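You operate a simulated robot arm through the tools that you are given. There is no shell and no other tool.

You run a simulated robot arm. Do the job below in one go: nothing can be reset, and whatever is moved stays where it is left.

TASK
Proof the silver coupler in two goes: at 2 bar, then at 3 bar.
Fine: relief dial at 2 bar first; vent before setting it to 3 bar, shut the valve, pump again; end vented, valve open, coupler locked.

Only the result counts: the job must be done as asked and must still hold three seconds after the hand-in. Knocking over, shifting, dropping, spilling or breaking anything else fails it.

THE ROBOT
A 7-joint arm with a fingered hand, fixed in place. Base frame: the origin is at the foot of the arm, x ahead of it, y to its left, z up; the work surface is at about z = 860. Readings come in mm, degrees, newtons and seconds.
Its first joint turns from -166.0 to 166.0 degrees. Payload 4 kg.
Tool frame: the origin (TCP) lies between the finger pads and is the grasp point; the fingertips stand 30 mm ahead of it; z points along the fingers, y is the line along which they close. Largest opening 104 mm; the body of the gripper starts 35 mm behind the TCP. The gripper is a hand of 4 fingers: y runs from the thumb to the fingers, the wrist lies at [-15, -113, -190] in the tool frame, and closing takes about 1.5 s.
Orientation is that of the tool frame in the base frame, as [roll, pitch, yaw] about the fixed x, y, z axes, in that order (R = Rz(yaw) Ry(pitch) Rx(roll)). With the fingers straight down and the wrist toward the robot, the tool's x, y and z point along [0, 1, 0], [1, 0, 0] and [0, 0, -1] of the base frame.

THE INTERFACE
- The arm moves only by the tool drive_tool. Its argument "commands" is a list of rows, each a list of 2 entries, a list of its own where there are three numbers: the shift along the base's x, y, z in mm, then the turn, a rotation vector about the base's x, y, z in degrees. In form: [[[dx, dy, dz], [wx, wy, wz]], ...]. A call has 1 to 20 rows; each row shifts and turns the commanded pose from where the row before left it. "grip" is the opening, from 0 (shut) to 1 (fully open), set as the call begins (left out, the last holds). Each row takes 0.2 s and may step no farther than 50 mm and 8.6 degrees from the row before; otherwise, or with a gripper value out of range, the whole call is refused. Where a pose cannot be reached the arm comes as near as it can. A force on the tool above 40 N (or 10 N above the force at the start of the call, whichever is more), or a blocked arm, ends the call early, and 0.2 s more pass. Each finger travels about 153 mm/s and halts on what it meets, pressing with about 28 N; the grip force reading is that of the motor and also rises with nothing between the fingers. The clock runs only during rows and for 0.2 s after the last one: add rows that do not move to give the fingers time. It gives the time, the measured TCP pose, the force on the tool (base axes), the opening and the grip force at its end, in the units of the frame above (readings bear some noise), with the torque about the TCP (base axes, N m) and any sound that the robot's microphone picked up.
- Cameras (640 x 400 px; columns grow to the right, rows downward): "scene" is fixed at [211.7, -646.1, 1484.6]; the picture's right is [0.71, -0.70, 0.00], its down [-0.47, -0.47, -0.75] and it looks along [0.53, 0.53, -0.66] (base axes); focal length 341 px, centre (320, 200). "wrist" rides on the gripper at [61, -92, -130] in the tool frame; the picture's right is [-0.81, 0.28, -0.52], its down [-0.53, -0.71, 0.46] and it looks along [-0.24, 0.64, 0.72] (tool axes); focal length 275 px, centre (320, 200). There is no depth. A picture from a camera that has moved, and an enlarged one, comes with that camera's place and axes in the base frame and with its lens. The place of the scene camera against the robot may be out by one fixed shift of up to 18 mm in any direction.
- snapshot(camera): a new picture of that camera. It takes no simulated time.
- set_fingers(index, middle, ring, thumb_bend, thumb_turn): sets how far each is bent, from 0 (flat) to 1 (curled in); at 0.3 the hand is open as for a grip, at 0.7 the pads meet at the TCP. One left out holds its place. A second passes; each finger stops where it meets its share of the squeeze, and holds until it gets a number again. A gripper value or a shape takes the hand back. It gives what a move gives, with no picture; readings hold the bend of each and the force on the fingers (four entries, about 0 where the hand has none), thumb and palm. thumb_turn goes from beside the hand (0) to across from the fingers (1), as for a grip.
- preshape(shape): the hand has 4 fingers and takes this shape, open, in about a second: jaw (thumb against the fingers, like two jaws); tri (thumb and two fingers); tip (a fingertip pinch); poke (one finger out to press); point (the index stretched); flat (the hand flat); cup (the hand cupped); fist (a fist). The gripper value then closes the fingers along that shape, each until it touches; the sizes above hold for jaw. It gives what a move gives, with no picture.
- enlarge(camera, box): a new picture of the part [left, top, right, bottom] of that camera's present view, enlarged. It takes no simulated time.
- hand_in(): hands the job in; it is judged then, once.

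Places have to be worked out from the pictures, the camera data and where the tool is seen. Open the gripper and draw the arm clear of the work before you hand the job in, unless the task says otherwise.

The tools are called after "Call:" as name(argument=value, ...) on one line, values as JSON. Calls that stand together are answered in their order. drive_tool: Moves the arm, as the interface text tells. Its arguments: {"type":"object","properties":{"commands":{"type":"array","items":{"type":"array"}},"grip":{"type":"number"}},"required":["commands"]} The other tools are called the same way: preshape (shape) gives the hand a shape; set_fingers (index, middle, ring, thumb_bend, thumb_turn) moves the fingers one by one; snapshot (camera) takes a picture; enlarge (camera, box) takes an enlarged picture of a part of a camera's view; hand_in () hands the job in.

At the start:

```text
time: 0.0
position: [489.5, -208.2, 1203.4]
ee_rot: [180.0, 0.0, 89.9]
wrist_force: [-0.4, 0.4, -0.5]
torque: [0.0, -0.03, 0.0]
gripper_width: 103.7
grasp_force: 0.1
shape: jaw
bend: [0.3, 0.3, 0.3, 0.3, 0.98]
finger forces: [0.0, 0.0, 0.0, 0.0, 0.0, 0.1]
```

scene: 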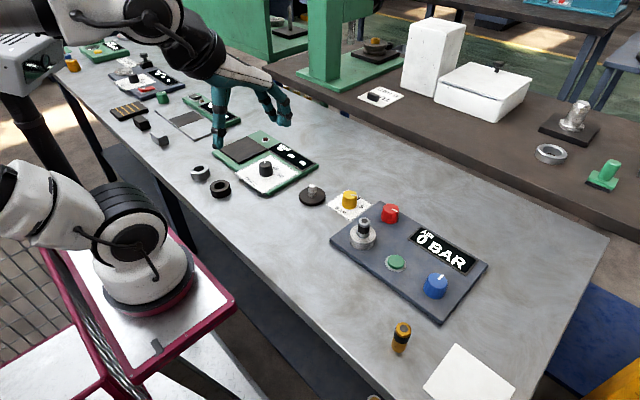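
wrist: 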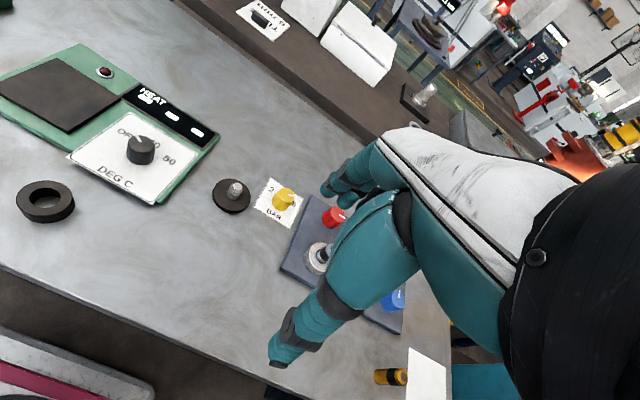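

I see a panel with a 0 BAR display, red, yellow and blue knobs, a green button and a silver fitting; I'll enlarge those parts before moving.

Call:
enlarge(camera="scene", box=[320, 180, 500, 300])

Call:
enlarge(camera="scene", box=[320, 290, 560, 400])

Call:
enlarge(camera="scene", box=[180, 120, 380, 240])

Call:
enlarge(camera="wrist", box=[200, 150, 460, 310])

```text
3.33 times, centred on (410, 240) of scene
camera zoom: at [211.7, -646.1, 1484.6], right [0.71, -0.7, 0.0], down [-0.47, -0.47, -0.75], along [0.53, 0.53, -0.66], focal length 1137 px, centre (20, 67)
```

zoom: 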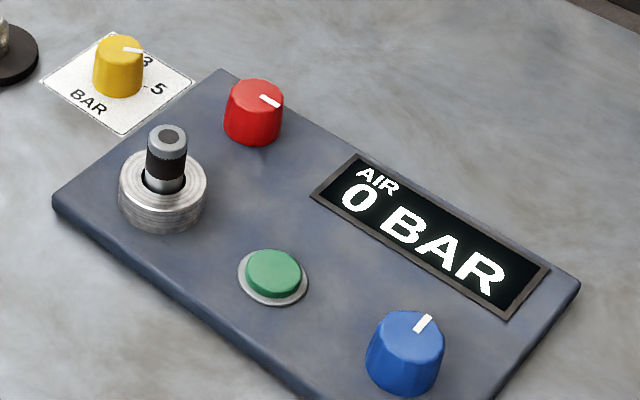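

```text
2.67 times, centred on (440, 345) of scene
camera zoom: at [211.7, -646.1, 1484.6], right [0.71, -0.7, 0.0], down [-0.47, -0.47, -0.75], along [0.53, 0.53, -0.66], focal length 910 px, centre (0, -187)
```

zoom: 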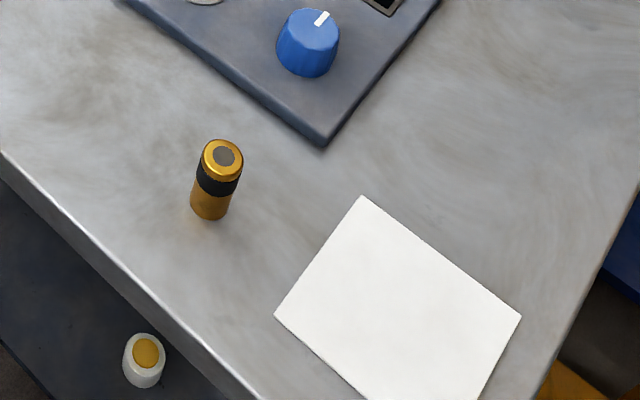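

```text
3.20 times, centred on (280, 180) of scene
camera zoom: at [211.7, -646.1, 1484.6], right [0.71, -0.7, 0.0], down [-0.47, -0.47, -0.75], along [0.53, 0.53, -0.66], focal length 1092 px, centre (448, 264)
```

zoom: 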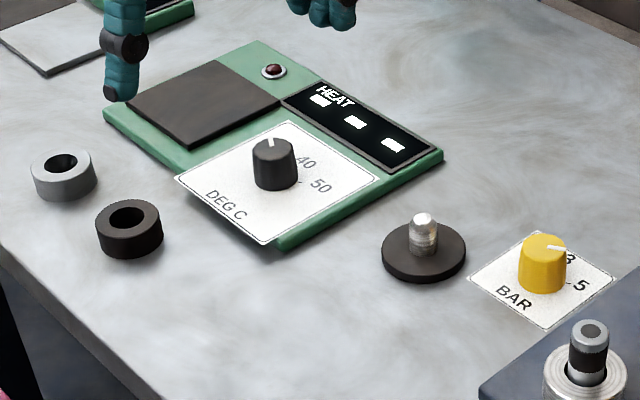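

```text
2.46 times, centred on (330, 230) of wrist
camera zoom: at [397.8, -147.5, 1333.7], right [0.27, -0.81, 0.52], down [-0.71, -0.53, -0.46], along [0.64, -0.24, -0.72], focal length 678 px, centre (295, 126)
```

zoom: 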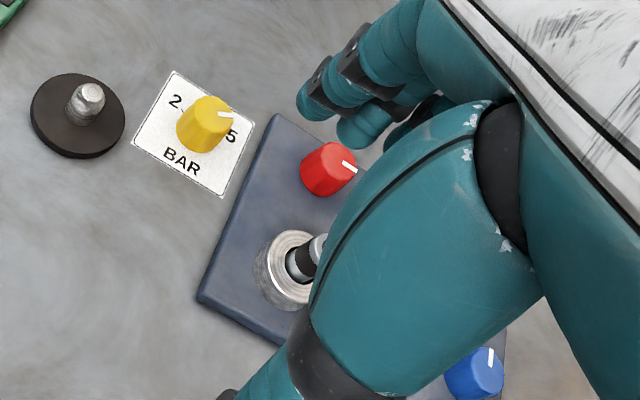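

The silver coupler already sits in the collar on the panel. The yellow dial (2/3/5 BAR) is the relief, the green button is probably the pump, and red or blue is the valve. I'll move high over the panel to get a closer wrist view.

Call:
drive_tool(commands=[[[14.4, -45.4, -11.9], [0, 0, 0]], [[14.4, -45.4, -11.9], [0, 0, 0]], [[14.4, -45.4, -11.9], [0, 0, 0]], [[14.4, -45.4, -11.9], [0, 0, 0]], [[14.4, -45.4, -11.9], [0, 0, 0]], [[14.4, -45.4, -11.9], [0, 0, 0]], [[14.4, -45.4, -11.9], [0, 0, 0]], [[0, 0, 0], [0, 0, 0]]], grip=1)

Call:
snapshot(camera="wrist")

Call:
snapshot(camera="scene")

```text
time: 1.8
position: [590.6, -527.4, 1120.7]
ee_rot: [180.0, 0.0, 90.0]
wrist_force: [0.6, 0.1, -0.4]
torque: [-0.03, 0.05, 0.0]
gripper_width: 103.7
grasp_force: 0.0
shape: jaw
bend: [0.3, 0.3, 0.3, 0.3, 0.98]
finger forces: [0.1, 0.1, 0.0, 0.0, 0.1, 0.0]
```

```text
taken
camera wrist: at [499.5, -465.9, 1250.4], right [0.27, -0.81, 0.52], down [-0.71, -0.53, -0.45], along [0.64, -0.24, -0.72], focal length 275 px, centre (320, 200)
```

wrist: 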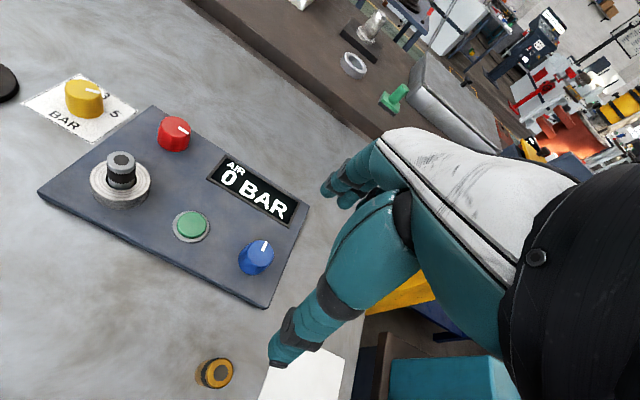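

```text
taken
```

scene: 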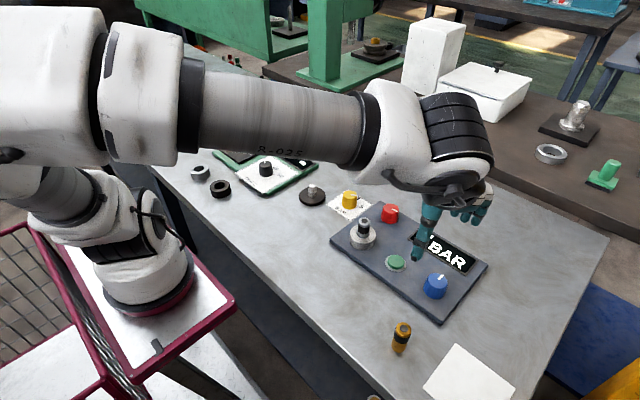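

Clear view now; I'll enlarge the panel from the wrist camera to read pointers and check the coupler.

Call:
enlarge(camera="wrist", box=[20, 65, 180, 165])

Call:
enlarge(camera="wrist", box=[60, 120, 180, 220])

Call:
enlarge(camera="wrist", box=[150, 190, 310, 290])

Call:
enlarge(camera="wrist", box=[150, 100, 310, 200])

```text
4.00 times, centred on (100, 115) of wrist
camera zoom: at [499.5, -465.9, 1250.4], right [0.27, -0.81, 0.52], down [-0.71, -0.53, -0.45], along [0.64, -0.24, -0.72], focal length 1101 px, centre (1200, 540)
```

zoom: 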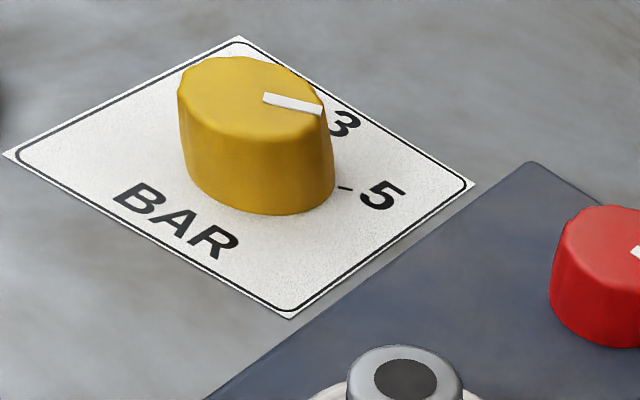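

```text
4.00 times, centred on (120, 170) of wrist
camera zoom: at [499.5, -465.9, 1250.4], right [0.27, -0.81, 0.52], down [-0.71, -0.53, -0.45], along [0.64, -0.24, -0.72], focal length 1101 px, centre (1120, 320)
```

zoom: 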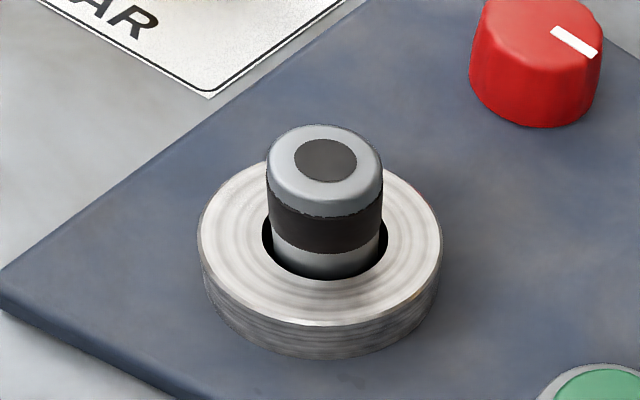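

```text
4.00 times, centred on (230, 240) of wrist
camera zoom: at [499.5, -465.9, 1250.4], right [0.27, -0.81, 0.52], down [-0.71, -0.53, -0.45], along [0.64, -0.24, -0.72], focal length 1101 px, centre (680, 40)
```

zoom: 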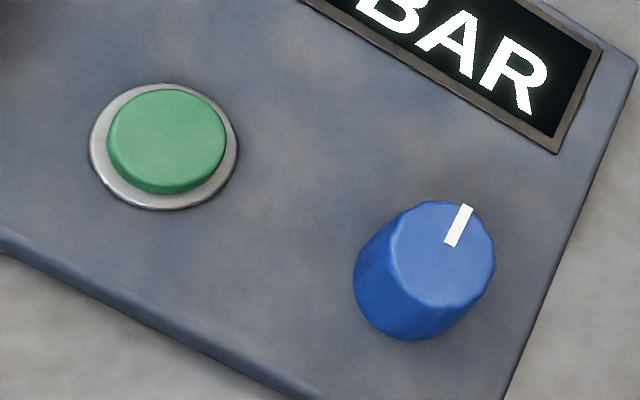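

```text
4.00 times, centred on (230, 150) of wrist
camera zoom: at [499.5, -465.9, 1250.4], right [0.27, -0.81, 0.52], down [-0.71, -0.53, -0.45], along [0.64, -0.24, -0.72], focal length 1101 px, centre (680, 400)
```

zoom: 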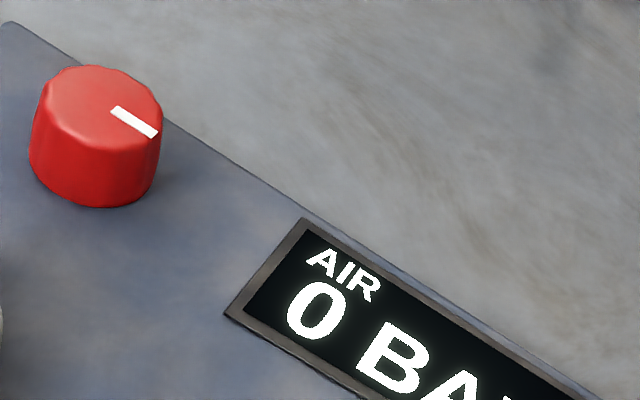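

Yellow's pointer sits between 3 and 5 as far as I can tell. I'll put the wrist camera straight above the yellow dial to see its scale without parallax.

Call:
drive_tool(commands=[[[32, 31, 0], [0, 0, 0]], [[32, 31, 0], [0, 0, 0]], [[32, 31, 0], [0, 0, 0]], [[32, 31, 0], [0, 0, 0]], [[32, 31, 0], [0, 0, 0]], [[32, 31, 0], [0, 0, 0]], [[32, 31, 0], [0, 0, 0]], [[32, 31, 0], [0, 0, 0]], [[0, 0, 0], [0, 0, 0]]])

Call:
snapshot(camera="wrist")

Call:
enlarge(camera="wrist", box=[60, 320, 188, 400])

```text
time: 3.8
position: [847.3, -280.4, 1120.2]
ee_rot: [-179.9, 0.0, 89.9]
wrist_force: [-0.5, 0.7, 0.3]
torque: [0.0, 0.0, 0.0]
gripper_width: 103.6
grasp_force: 0.1
shape: jaw
bend: [0.3, 0.3, 0.3, 0.3, 0.98]
finger forces: [0.0, 0.1, 0.0, 0.1, 0.0, 0.0]
```

```text
taken
camera wrist: at [756.4, -218.6, 1249.4], right [0.27, -0.81, 0.52], down [-0.71, -0.53, -0.46], along [0.64, -0.24, -0.72], focal length 275 px, centre (320, 200)
```

wrist: 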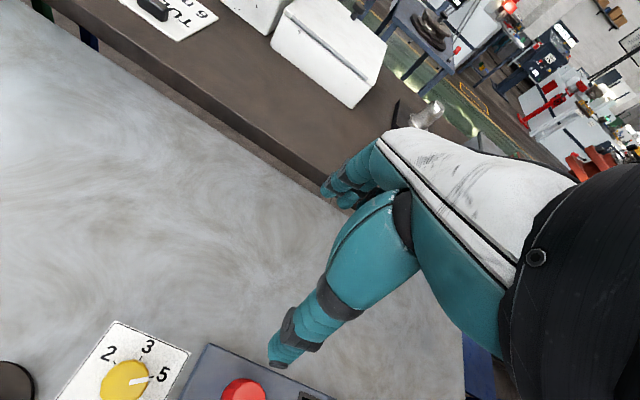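

```text
5.00 times, centred on (124, 360) of wrist
camera zoom: at [756.4, -218.6, 1249.4], right [0.27, -0.81, 0.52], down [-0.71, -0.53, -0.46], along [0.64, -0.24, -0.72], focal length 1376 px, centre (1300, -600)
```

zoom: 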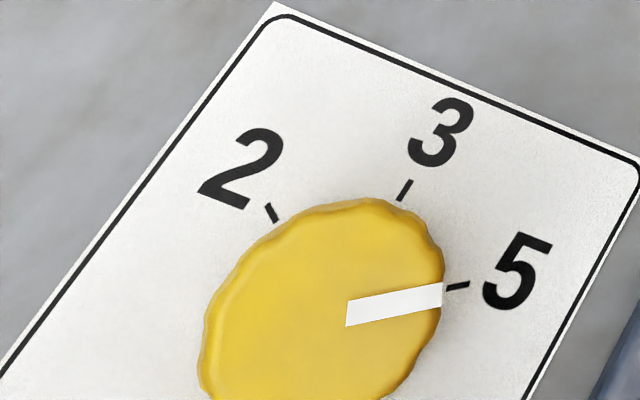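

Working from this view, the dial centre is about (750, -226) with its top near z 896. The ticks are 2 at +60°, 3 along +x and 5 at -60°, and the pointer is on 5, so it needs +120° for 2. I'll go above the dial with the hand pre-turned by -30°.

Call:
drive_tool(commands=[[[-24, 13.7, -20], [0, 0, -7.5]], [[-24, 13.7, -20], [0, 0, -7.5]], [[-24, 13.7, -20], [0, 0, -7.5]], [[-25.3, 13.7, -20], [0, 0, -7.5]], [[0, 0, -40], [0, 0, 0]], [[0, 0, -30], [0, 0, 0]], [[0, 0, 0], [0, 0, 0]]], grip=1)

Call:
snapshot(camera="wrist")

Call:
snapshot(camera="scene")

```text
time: 5.4
position: [749.8, -225.4, 968.3]
ee_rot: [179.9, 0.0, 59.9]
wrist_force: [0.9, 0.4, 0.0]
torque: [0.0, -0.03, -0.02]
gripper_width: 103.9
grasp_force: 0.0
shape: jaw
bend: [0.3, 0.3, 0.3, 0.3, 0.98]
finger forces: [0.0, 0.0, 0.0, 0.0, 0.1, 0.0]
```

```text
taken
camera wrist: at [701.6, -125.6, 1097.6], right [-0.17, -0.84, 0.52], down [-0.88, -0.1, -0.46], along [0.44, -0.53, -0.72], focal length 275 px, centre (320, 200)
```

wrist: 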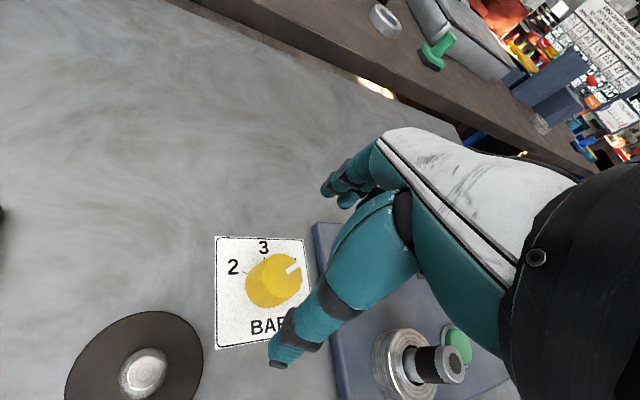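

```text
taken
```

scene: 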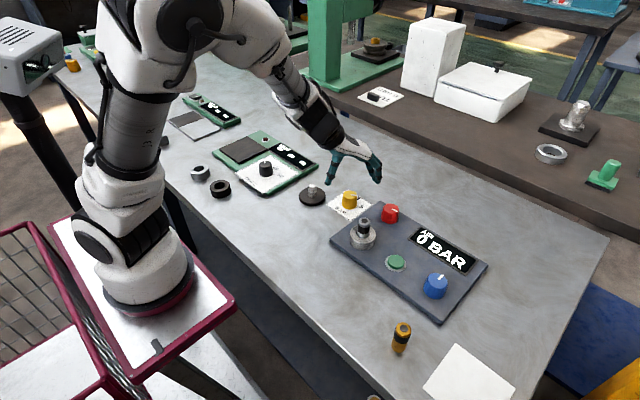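

The hand is aligned over the dial. I'll narrow the opening to about 68 mm to stay clear of the panel and the disc, then lower the tips beside the knob.

Call:
drive_tool(commands=[[[0, 0, 0], [0, 0, 0]], [[0, 0, 0], [0, 0, 0]], [[0, 0, -20], [0, 0, 0]], [[0, 0, -15], [0, 0, 0]], [[0, 0, -15], [0, 0, 0]], [[0, 0, -13], [0, 0, 0]], [[0, 0, 0], [0, 0, 0]]], grip=0.65)

Call:
snapshot(camera="wrist")

Call:
enlarge(camera="scene", box=[260, 120, 452, 240])

```text
time: 7.0
position: [748.5, -223.6, 905.8]
ee_rot: [180.0, 0.0, 60.0]
wrist_force: [0.3, -0.1, 1.0]
torque: [0.03, -0.05, 0.02]
gripper_width: 67.8
grasp_force: 0.1
shape: jaw
bend: [0.28, 0.39, 0.35, 0.62, 1.0]
finger forces: [0.1, 0.1, 0.1, 0.0, 0.0, 0.1]
```

```text
taken
camera wrist: at [700.1, -124.4, 1036.2], right [-0.17, -0.84, 0.52], down [-0.88, -0.1, -0.46], along [0.44, -0.53, -0.72], focal length 275 px, centre (320, 200)
```

wrist: 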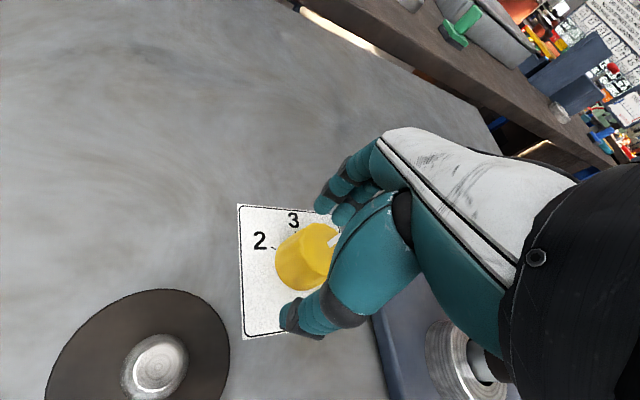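

```text
3.33 times, centred on (356, 180) of scene
camera zoom: at [211.7, -646.1, 1484.6], right [0.71, -0.7, 0.0], down [-0.47, -0.47, -0.75], along [0.53, 0.53, -0.66], focal length 1137 px, centre (200, 267)
```

zoom: 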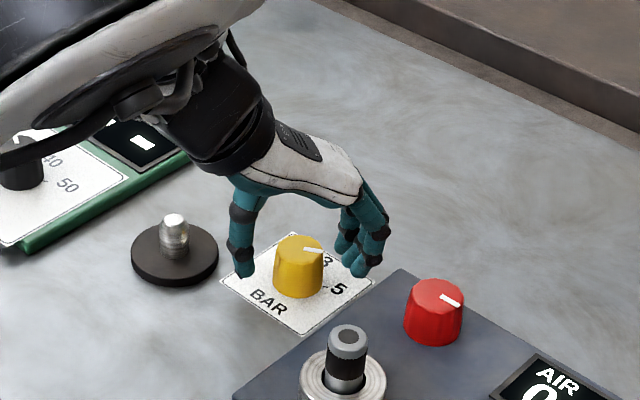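

Let me zoom into the wrist view to check the knob's place between the thumb and fingers.

Call:
enlarge(camera="wrist", box=[220, 180, 412, 300])

```text
3.33 times, centred on (316, 240) of wrist
camera zoom: at [700.1, -124.4, 1036.2], right [-0.17, -0.84, 0.52], down [-0.88, -0.1, -0.46], along [0.44, -0.53, -0.72], focal length 918 px, centre (333, 67)
```

zoom: 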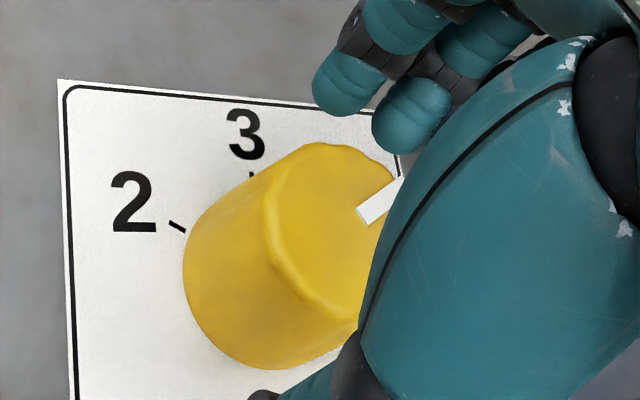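

The knob is centred between thumb and fingers. I'll close on it.

Call:
drive_tool(commands=[[[0, 0, 0], [0, 0, 0]], [[0, 0, 0], [0, 0, 0]], [[0, 0, 0], [0, 0, 0]], [[0, 0, 0], [0, 0, 0]], [[0, 0, 0], [0, 0, 0]]], grip=0.2)

Call:
enlarge(camera="scene", box=[260, 120, 452, 240])

```text
time: 8.2
position: [748.4, -224.3, 906.8]
ee_rot: [180.0, 0.0, 59.9]
wrist_force: [-1.4, 1.7, 0.0]
torque: [0.01, 0.0, 0.01]
gripper_width: 28.4
grasp_force: 27.4
shape: jaw
bend: [0.74, 0.54, 0.59, 0.74, 1.0]
finger forces: [15.2, 7.9, 0.1, 0.1, 25.2, 0.0]
```

```text
3.33 times, centred on (356, 180) of scene
camera zoom: at [211.7, -646.1, 1484.6], right [0.71, -0.7, 0.0], down [-0.47, -0.47, -0.75], along [0.53, 0.53, -0.66], focal length 1137 px, centre (200, 267)
```

zoom: 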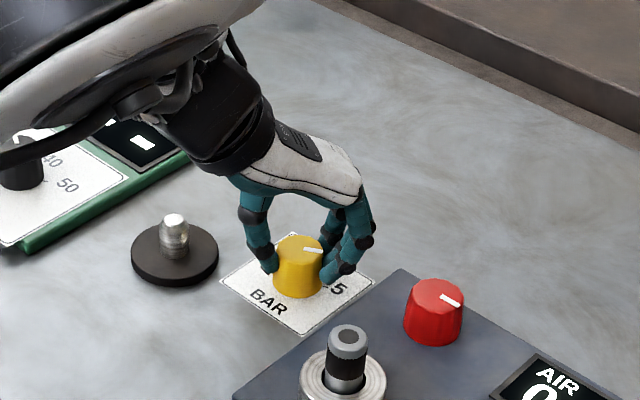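

The knob is gripped with about 25 N. I'll turn it +60° and watch the force and the pointer.

Call:
drive_tool(commands=[[[0, 0, 0], [0, 0, 6]], [[0, 0, 0], [0, 0, 6]], [[0, 0, 0], [0, 0, 6]], [[0, 0, 0], [0, 0, 6]], [[0, 0, 0], [0, 0, 6]], [[0, 0, 0], [0, 0, 0]]])

Call:
enlarge(camera="scene", box=[260, 120, 452, 240])

Call:
snapshot(camera="wrist")

```text
time: 9.6
position: [749.4, -224.5, 907.0]
ee_rot: [-179.9, 0.0, 90.0]
wrist_force: [-5.8, -0.7, -10.8]
torque: [-0.04, 0.11, 0.0]
gripper_width: 27.9
grasp_force: 27.9
shape: jaw
bend: [0.74, 0.55, 0.59, 0.74, 1.0]
finger forces: [13.9, 7.5, 0.1, 0.1, 26.9, 0.0]
```

```text
3.33 times, centred on (356, 180) of scene
camera zoom: at [211.7, -646.1, 1484.6], right [0.71, -0.7, 0.0], down [-0.47, -0.47, -0.75], along [0.53, 0.53, -0.66], focal length 1137 px, centre (200, 267)
```

zoom: 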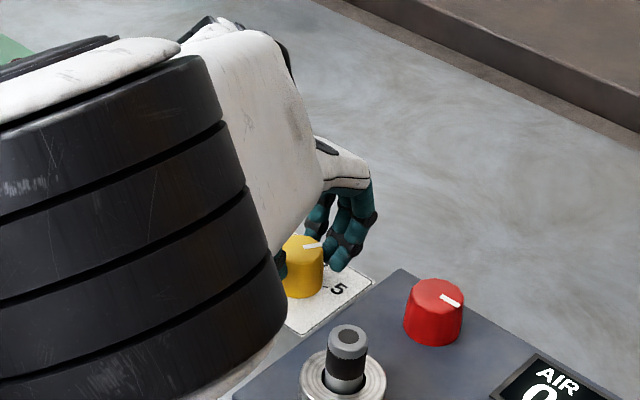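

```text
taken
camera wrist: at [657.0, -163.0, 1037.1], right [0.28, -0.81, 0.52], down [-0.71, -0.53, -0.46], along [0.64, -0.24, -0.73], focal length 275 px, centre (320, 200)
```

wrist: 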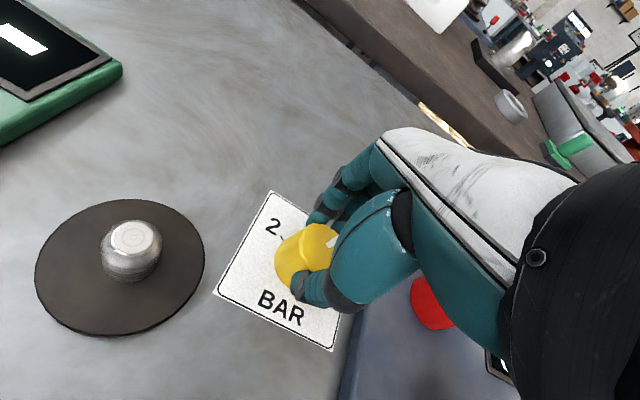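

It looks as if the pointer barely turned; I'll zoom in to measure it.

Call:
enlarge(camera="wrist", box=[240, 180, 400, 300])

Call:
enlarge(camera="scene", box=[330, 180, 378, 210])

```text
3.33 times, centred on (320, 240) of wrist
camera zoom: at [657.0, -163.0, 1037.1], right [0.28, -0.81, 0.52], down [-0.71, -0.53, -0.46], along [0.64, -0.24, -0.73], focal length 918 px, centre (320, 67)
```

zoom: 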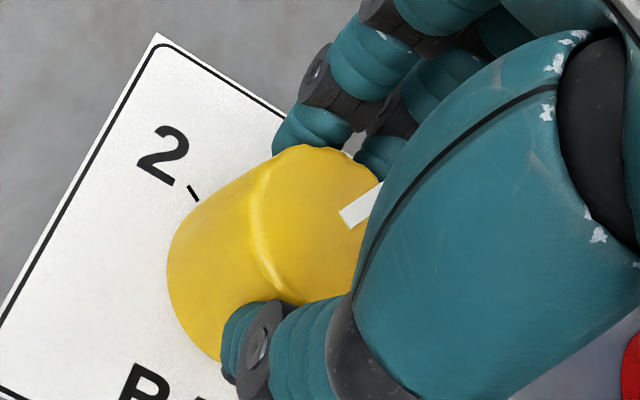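

```text
13.33 times, centred on (354, 195) of scene
camera zoom: at [211.7, -646.1, 1484.6], right [0.71, -0.7, 0.0], down [-0.47, -0.47, -0.75], along [0.53, 0.53, -0.66], focal length 4548 px, centre (-133, 267)
```

zoom: 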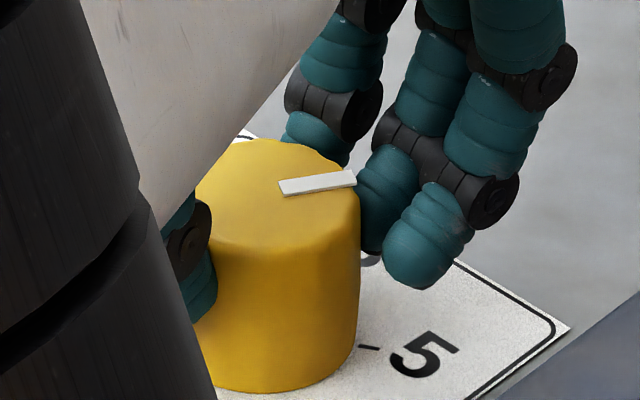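

The scene zoom gives a pointer angle of about -31°, so it has followed the hand by 30°. I'll continue turning another 45° and check.

Call:
drive_tool(commands=[[[0, 0, 0], [0, 0, 6]], [[0, 0, 0], [0, 0, 6]], [[0, 0, 0], [0, 0, 6]], [[0, 0, 0], [0, 0, 6]], [[0, 0, 0], [0, 0, 6]], [[0, 0, 0], [0, 0, 6]], [[0, 0, 0], [0, 0, 6]], [[0, 0, 0], [0, 0, 3]], [[0, 0, 0], [0, 0, 0]]])

Call:
enlarge(camera="wrist", box=[240, 180, 400, 300])

Call:
snapshot(camera="scene")

```text
time: 11.6
position: [748.0, -224.8, 907.2]
ee_rot: [-180.0, -0.1, 134.9]
wrist_force: [-5.0, -8.8, -5.5]
torque: [-0.2, 0.13, -0.02]
gripper_width: 27.4
grasp_force: 27.9
shape: jaw
bend: [0.74, 0.55, 0.59, 0.74, 1.0]
finger forces: [13.2, 7.7, 0.0, 0.0, 29.9, 0.0]
```

```text
3.33 times, centred on (320, 240) of wrist
camera zoom: at [640.7, -246.3, 1037.0], right [0.77, -0.38, 0.52], down [-0.13, -0.88, -0.46], along [0.63, 0.28, -0.72], focal length 918 px, centre (320, 67)
```

zoom: 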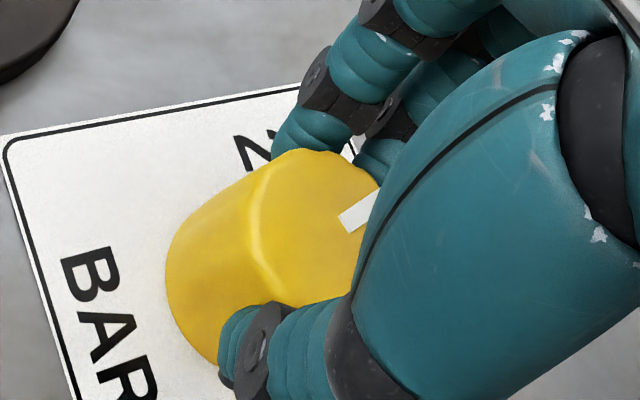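

```text
taken
```

scene: 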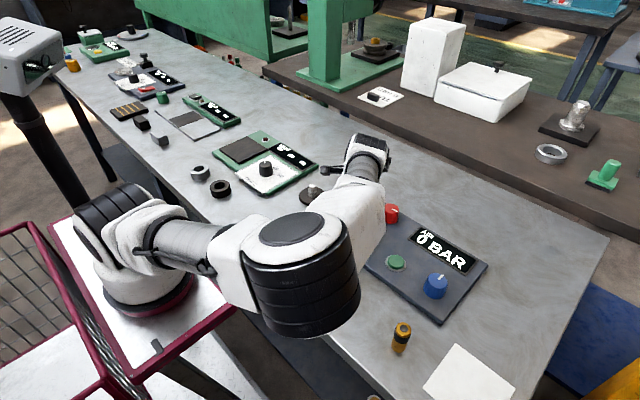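

The pointer stays fixed in the hand's frame, so the knob turns rigidly with it and is now near +15°. I'll turn a further 45° towards 2.

Call:
drive_tool(commands=[[[0, 0, 0], [0, 0, 6]], [[0, 0, 0], [0, 0, 6]], [[0, 0, 0], [0, 0, 6]], [[0, 0, 0], [0, 0, 6]], [[0, 0, 0], [0, 0, 6]], [[0, 0, 0], [0, 0, 6]], [[0, 0, 0], [0, 0, 6]], [[0, 0, 0], [0, 0, 3]], [[0, 0, 0], [0, 0, 0]]])

Call:
enlarge(camera="wrist", box=[240, 180, 400, 300])

Call:
snapshot(camera="scene")

```text
time: 13.6
position: [748.2, -225.4, 907.0]
ee_rot: [-180.0, 0.0, 180.0]
wrist_force: [1.6, -13.1, -1.7]
torque: [-0.38, -0.03, -0.01]
gripper_width: 27.3
grasp_force: 28.1
shape: jaw
bend: [0.74, 0.56, 0.59, 0.73, 1.0]
finger forces: [12.6, 7.0, 0.0, 0.1, 31.6, 0.0]
```

```text
3.33 times, centred on (320, 240) of wrist
camera zoom: at [687.6, -316.2, 1036.9], right [0.81, 0.27, 0.52], down [0.53, -0.71, -0.46], along [0.24, 0.64, -0.72], focal length 918 px, centre (320, 67)
```

zoom: 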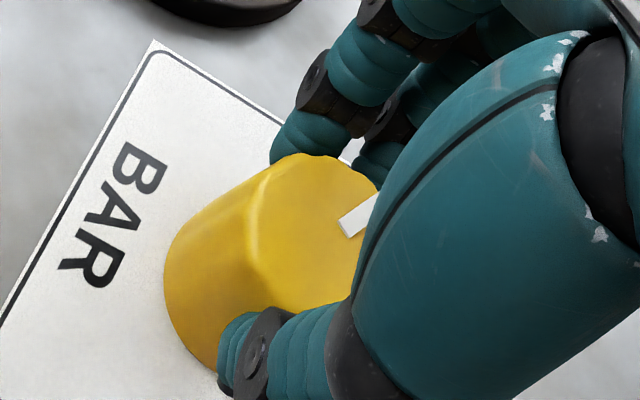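

```text
taken
```

scene: 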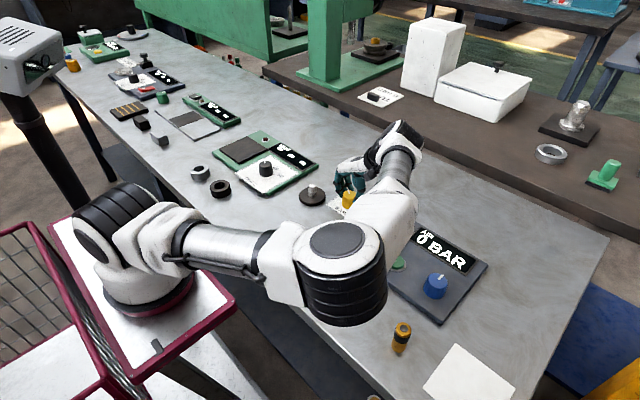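

The hand is at the full 120° turn. I'll open the fingers, lift straight up and check where the pointer stands.

Call:
drive_tool(commands=[[[0, 0, 0], [0, 0, 0]], [[0, 0, 0], [0, 0, 0]], [[0, 0, 0], [0, 0, 0]], [[0, 0, 20], [0, 0, 0]], [[0, 0, 30], [0, 0, 0]], [[0, 0, 40], [0, 0, 0]], [[0, 0, 40], [0, 0, 0]], [[0, 0, 40], [0, 0, 0]], [[0, 0, 0], [0, 0, 0]]], grip=0.62)

Call:
snapshot(camera="wrist")

Call:
enlarge(camera="scene", box=[320, 180, 400, 230])

```text
time: 15.6
position: [748.4, -224.1, 1077.3]
ee_rot: [180.0, 0.1, 179.9]
wrist_force: [0.0, -0.5, -0.8]
torque: [0.0, 0.0, 0.03]
gripper_width: 64.0
grasp_force: 0.1
shape: jaw
bend: [0.28, 0.4, 0.37, 0.64, 1.0]
finger forces: [0.0, 0.0, 0.0, 0.0, 0.0, 0.0]
```

```text
taken
camera wrist: at [687.5, -315.4, 1207.4], right [0.81, 0.27, 0.52], down [0.53, -0.71, -0.46], along [0.24, 0.64, -0.72], focal length 275 px, centre (320, 200)
```

wrist: 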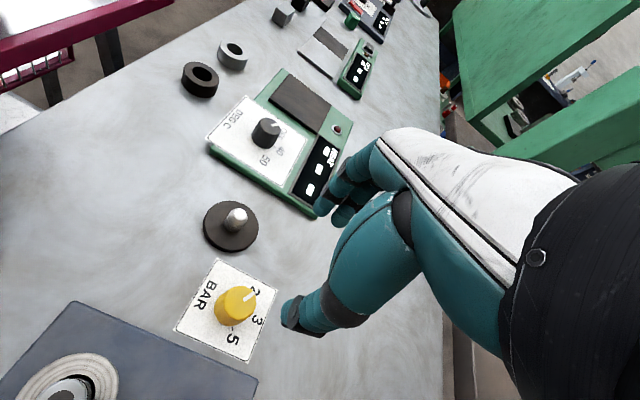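

```text
8.00 times, centred on (360, 205) of scene
camera zoom: at [211.7, -646.1, 1484.6], right [0.71, -0.7, 0.0], down [-0.47, -0.47, -0.75], along [0.53, 0.53, -0.66], focal length 2729 px, centre (0, 160)
```

zoom: 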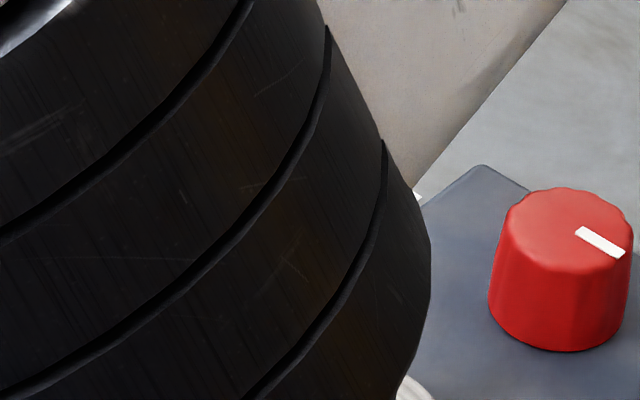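

The pointer appears on 2; I'll zoom to confirm the angle and also look at the coupler from this side.

Call:
enlarge(camera="wrist", box=[170, 250, 290, 370])

Call:
enlarge(camera="wrist", box=[0, 320, 128, 400])

```text
3.33 times, centred on (230, 310) of wrist
camera zoom: at [687.5, -315.4, 1207.4], right [0.81, 0.27, 0.52], down [0.53, -0.71, -0.46], along [0.24, 0.64, -0.72], focal length 918 px, centre (620, -167)
```

zoom: 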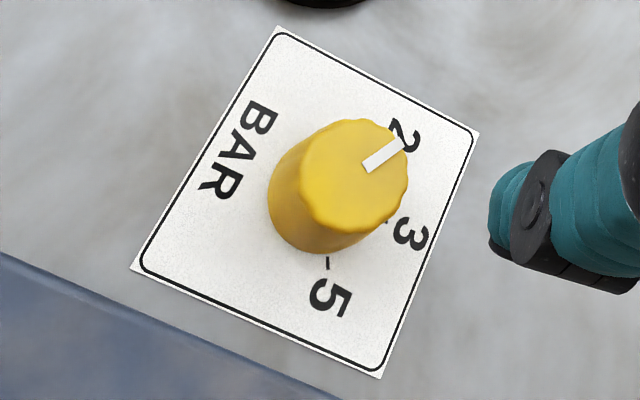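

```text
5.00 times, centred on (64, 360) of wrist
camera zoom: at [687.5, -315.4, 1207.4], right [0.81, 0.27, 0.52], down [0.53, -0.71, -0.46], along [0.24, 0.64, -0.72], focal length 1376 px, centre (1600, -600)
```

zoom: 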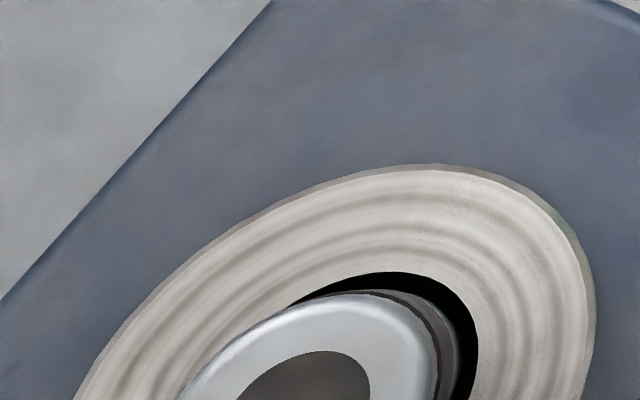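

The pointer measures about 59°, so the dial is set on 2. Next I'll bring the hand back to yaw 90 and look closely at the coupler in its collar from the robot side.

Call:
drive_tool(commands=[[[-9, -16.75, 0], [0, 0, -7.5]], [[-9, -16.75, 0], [0, 0, -7.5]], [[-9, -16.75, 0], [0, 0, -7.5]], [[-9, -16.75, 0], [0, 0, -7.5]], [[-9, -16.75, 0], [0, 0, -7.5]], [[-9, -16.75, 0], [0, 0, -7.5]], [[-9, -16.75, 0], [0, 0, -7.5]], [[-9, -16.75, 0], [0, 0, -7.5]], [[-9, -16.75, 0], [0, 0, -7.5]], [[-9, -16.75, 0], [0, 0, -7.5]], [[-9, -16.75, 0], [0, 0, -7.5]], [[-9, -16.75, 0], [0, 0, -7.5]], [[0, 0, -40], [0, 0, 0]], [[0, 0, -40], [0, 0, 0]], [[0, 0, 0], [0, 0, 0]]])

Call:
snapshot(camera="wrist")

Call:
enlarge(camera="scene", box=[320, 180, 480, 280])

```text
time: 18.8
position: [639.6, -424.5, 995.6]
ee_rot: [180.0, 0.0, 89.9]
wrist_force: [0.3, -0.5, 0.1]
torque: [0.0, -0.02, 0.0]
gripper_width: 64.1
grasp_force: 0.1
shape: jaw
bend: [0.28, 0.4, 0.37, 0.64, 1.0]
finger forces: [0.0, 0.0, 0.0, 0.0, 0.1, 0.1]
```

```text
taken
camera wrist: at [548.4, -363.5, 1125.6], right [0.27, -0.81, 0.52], down [-0.71, -0.53, -0.46], along [0.64, -0.24, -0.72], focal length 275 px, centre (320, 200)
```

wrist: 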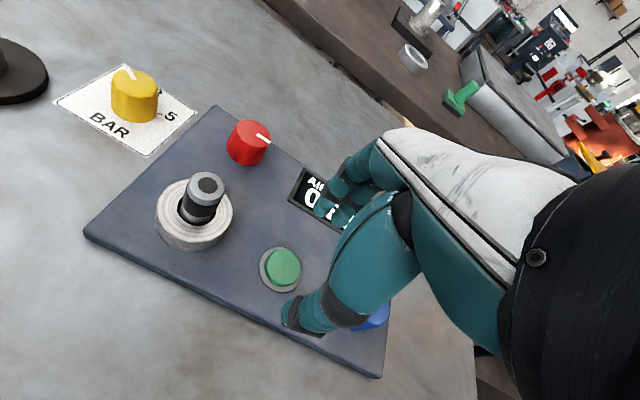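

```text
4.00 times, centred on (400, 230) of scene
camera zoom: at [211.7, -646.1, 1484.6], right [0.71, -0.7, 0.0], down [-0.47, -0.47, -0.75], along [0.53, 0.53, -0.66], focal length 1364 px, centre (0, 80)
```

zoom: 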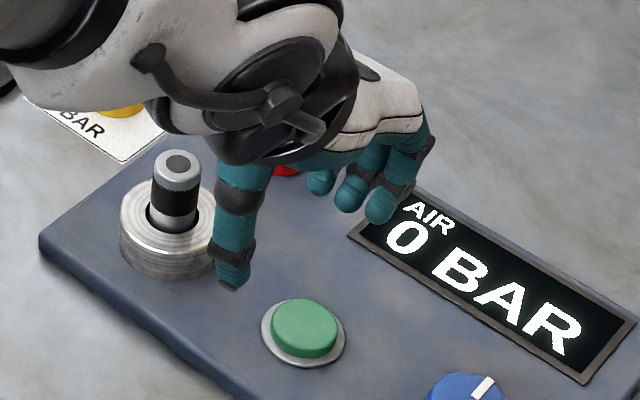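

Call:
enlarge(camera="wrist", box=[150, 160, 246, 260])

Call:
enlarge(camera="scene", box=[340, 210, 388, 255])

```text
4.00 times, centred on (198, 210) of wrist
camera zoom: at [548.4, -363.5, 1125.6], right [0.27, -0.81, 0.52], down [-0.71, -0.53, -0.46], along [0.64, -0.24, -0.72], focal length 1101 px, centre (808, 160)
```

zoom: 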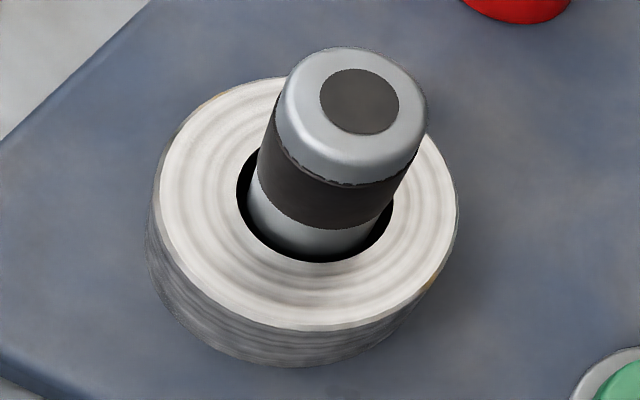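

```text
8.89 times, centred on (364, 232) of scene
camera zoom: at [211.7, -646.1, 1484.6], right [0.71, -0.7, 0.0], down [-0.47, -0.47, -0.75], along [0.53, 0.53, -0.66], focal length 3032 px, centre (-71, -89)
```

zoom: 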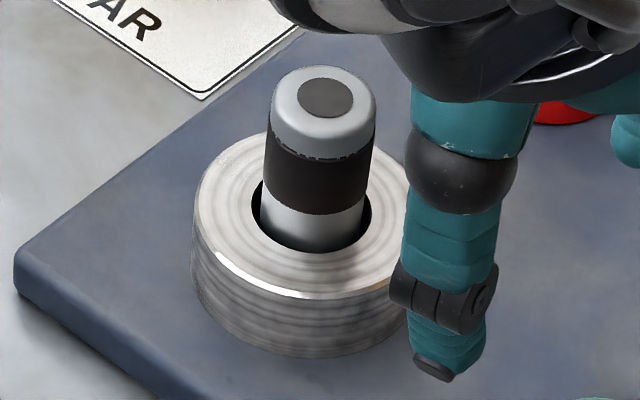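

I'll compare with the free-standing brass coupler to judge how deep the silver one sits.

Call:
enlarge(camera="scene", box=[378, 312, 426, 357])

Call:
enlarge(camera="scene", box=[80, 30, 272, 150])

```text
8.89 times, centred on (402, 334) of scene
camera zoom: at [211.7, -646.1, 1484.6], right [0.71, -0.7, 0.0], down [-0.47, -0.47, -0.75], along [0.53, 0.53, -0.66], focal length 3032 px, centre (-409, -996)
```

zoom: 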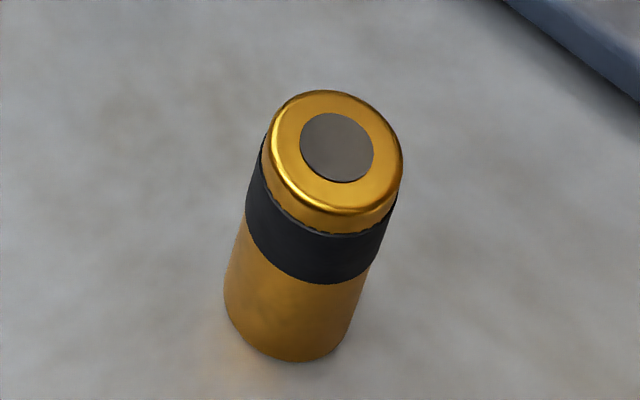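

```text
3.33 times, centred on (176, 90) of scene
camera zoom: at [211.7, -646.1, 1484.6], right [0.71, -0.7, 0.0], down [-0.47, -0.47, -0.75], along [0.53, 0.53, -0.66], focal length 1137 px, centre (800, 567)
```

zoom: 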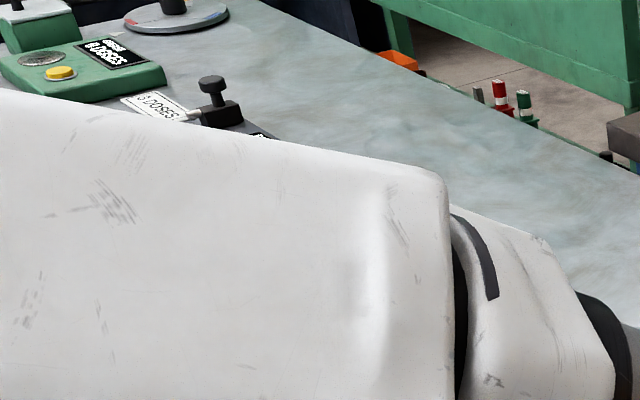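

Triangulating two views, the coupler's top is at about (665, -340, 938) and the collar top at about z 895.5. I'll take hold of the coupler to feel gently whether it's locked, lowering over it first.

Call:
drive_tool(commands=[[[12.5, 42, 0], [0, 0, 0]], [[12.5, 42, 0], [0, 0, 0]], [[0, 0, 0], [0, 0, 0]], [[0, 0, -15], [0, 0, 0]], [[0, 0, -15], [0, 0, 0]], [[0, 0, -10], [0, 0, 0]], [[0, 0, 0], [0, 0, 0]]])

Call:
snapshot(camera="wrist")

Call:
enlarge(camera="scene", box=[320, 180, 416, 255])

```text
time: 20.4
position: [667.0, -341.2, 957.6]
ee_rot: [180.0, 0.0, 90.1]
wrist_force: [0.0, 0.3, -0.1]
torque: [-0.03, 0.01, 0.0]
gripper_width: 64.1
grasp_force: 0.1
shape: jaw
bend: [0.28, 0.4, 0.37, 0.64, 1.0]
finger forces: [0.0, 0.0, 0.0, 0.1, 0.0, 0.1]
```

```text
taken
camera wrist: at [574.5, -279.5, 1087.6], right [0.27, -0.81, 0.52], down [-0.71, -0.53, -0.46], along [0.64, -0.24, -0.72], focal length 275 px, centre (320, 200)
```

wrist: 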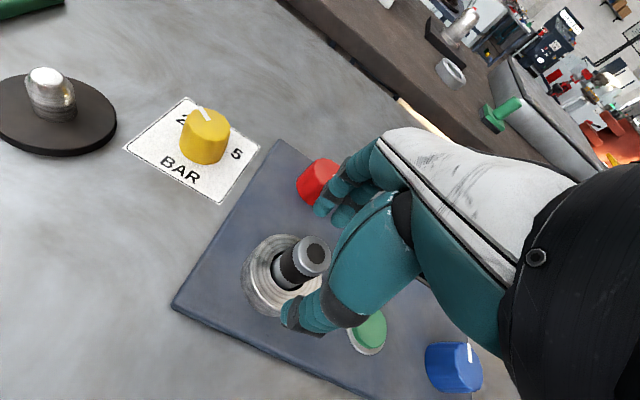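

```text
5.33 times, centred on (368, 218) of scene
camera zoom: at [211.7, -646.1, 1484.6], right [0.71, -0.7, 0.0], down [-0.47, -0.47, -0.75], along [0.53, 0.53, -0.66], focal length 1819 px, centre (64, 107)
```

zoom: 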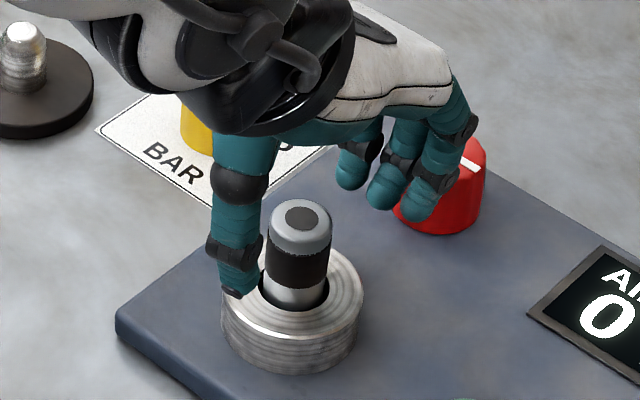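

Aligned over the coupler. I'll go down to z ≈ 936 (tips just above the collar) and close gently.

Call:
drive_tool(commands=[[[0, 0, -11], [0, 0, 0]], [[0, 0, -11], [0, 0, 0]], [[0, 0, 0], [0, 0, 0]]])

Call:
drive_tool(commands=[[[0, 0, 0], [0, 0, 0]], [[0, 0, 0], [0, 0, 0]], [[0, 0, 0], [0, 0, 0]], [[0, 0, 0], [0, 0, 0]], [[0, 0, 0], [0, 0, 0]]], grip=0.1)

Call:
enlarge(camera="scene", box=[320, 180, 416, 255])

```text
time: 21.2
position: [665.9, -341.7, 934.6]
ee_rot: [-179.9, 0.1, 89.9]
wrist_force: [-0.7, 1.1, 0.9]
torque: [0.02, -0.03, 0.0]
gripper_width: 64.0
grasp_force: 0.0
shape: jaw
bend: [0.28, 0.4, 0.37, 0.64, 1.0]
finger forces: [0.0, 0.0, 0.1, 0.0, 0.0, 0.0]
```

```text
time: 22.4
position: [666.5, -340.7, 935.4]
ee_rot: [-180.0, 0.0, 89.9]
wrist_force: [-0.2, 0.5, 0.0]
torque: [0.01, -0.04, 0.0]
gripper_width: 16.5
grasp_force: 28.1
shape: jaw
bend: [0.73, 0.65, 0.69, 0.75, 1.0]
finger forces: [16.7, 6.9, 0.1, 0.0, 23.7, 0.0]
```

```text
5.33 times, centred on (368, 218) of scene
camera zoom: at [211.7, -646.1, 1484.6], right [0.71, -0.7, 0.0], down [-0.47, -0.47, -0.75], along [0.53, 0.53, -0.66], focal length 1819 px, centre (64, 107)
```

zoom: 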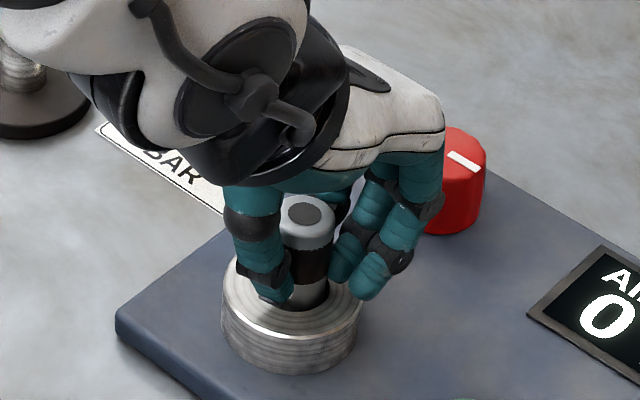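

The coupler is held with about 24 N. I'll try a small 2–3 mm upward pull to see whether it resists.

Call:
drive_tool(commands=[[[0, 0, 1], [0, 0, 0]], [[0, 0, 1], [0, 0, 0]], [[0, 0, 0], [0, 0, 0]]])

Call:
enlarge(camera="scene", box=[340, 205, 388, 250])

```text
time: 23.2
position: [665.6, -342.5, 937.3]
ee_rot: [180.0, 0.0, 90.0]
wrist_force: [-0.4, 1.0, -2.5]
torque: [-0.03, 0.03, 0.04]
gripper_width: 16.3
grasp_force: 28.0
shape: jaw
bend: [0.73, 0.65, 0.69, 0.75, 1.0]
finger forces: [16.7, 7.0, 0.0, 0.0, 23.7, 0.0]
```

```text
8.89 times, centred on (364, 228) of scene
camera zoom: at [211.7, -646.1, 1484.6], right [0.71, -0.7, 0.0], down [-0.47, -0.47, -0.75], along [0.53, 0.53, -0.66], focal length 3032 px, centre (-71, -44)
```

zoom: 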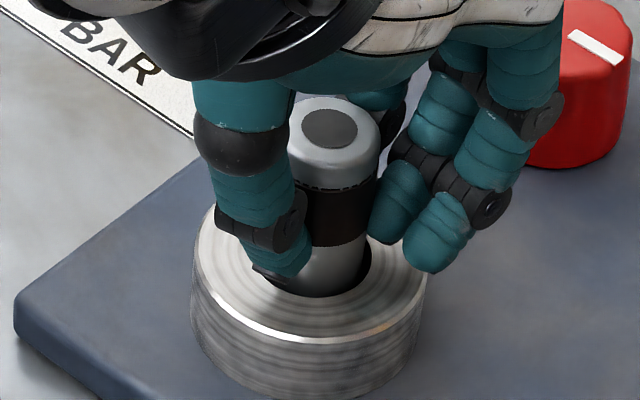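

The coupler lifted with hardly any force (about 2.5 N, its weight), so it is not locked. I'll push it back down in small steps and watch for a force rise or a click.

Call:
drive_tool(commands=[[[0, 0, -1.5], [0, 0, 0]], [[0, 0, -1.5], [0, 0, 0]], [[0, 0, -1.5], [0, 0, 0]], [[0, 0, 0], [0, 0, 0]]])

Call:
enlarge(camera="scene", box=[340, 205, 388, 250])

```text
time: 24.2
position: [665.0, -342.4, 934.5]
ee_rot: [179.8, 0.0, 89.9]
wrist_force: [-3.0, -0.6, 11.7]
torque: [0.02, 0.02, 0.01]
gripper_width: 16.8
grasp_force: 28.8
shape: jaw
bend: [0.73, 0.65, 0.69, 0.75, 1.0]
finger forces: [16.6, 7.7, 0.1, 0.0, 27.5, 0.0]
```

```text
8.89 times, centred on (364, 228) of scene
camera zoom: at [211.7, -646.1, 1484.6], right [0.71, -0.7, 0.0], down [-0.47, -0.47, -0.75], along [0.53, 0.53, -0.66], focal length 3032 px, centre (-71, -44)
```

zoom: 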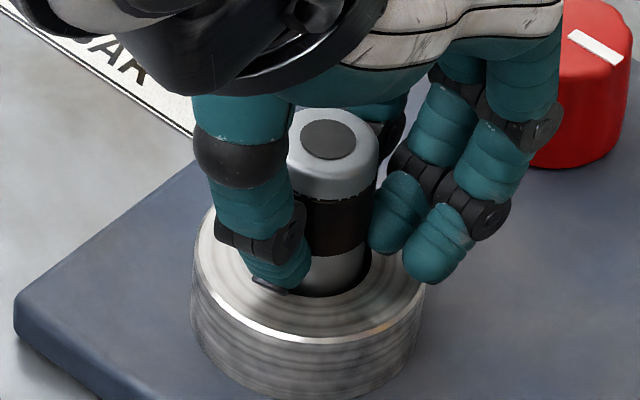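

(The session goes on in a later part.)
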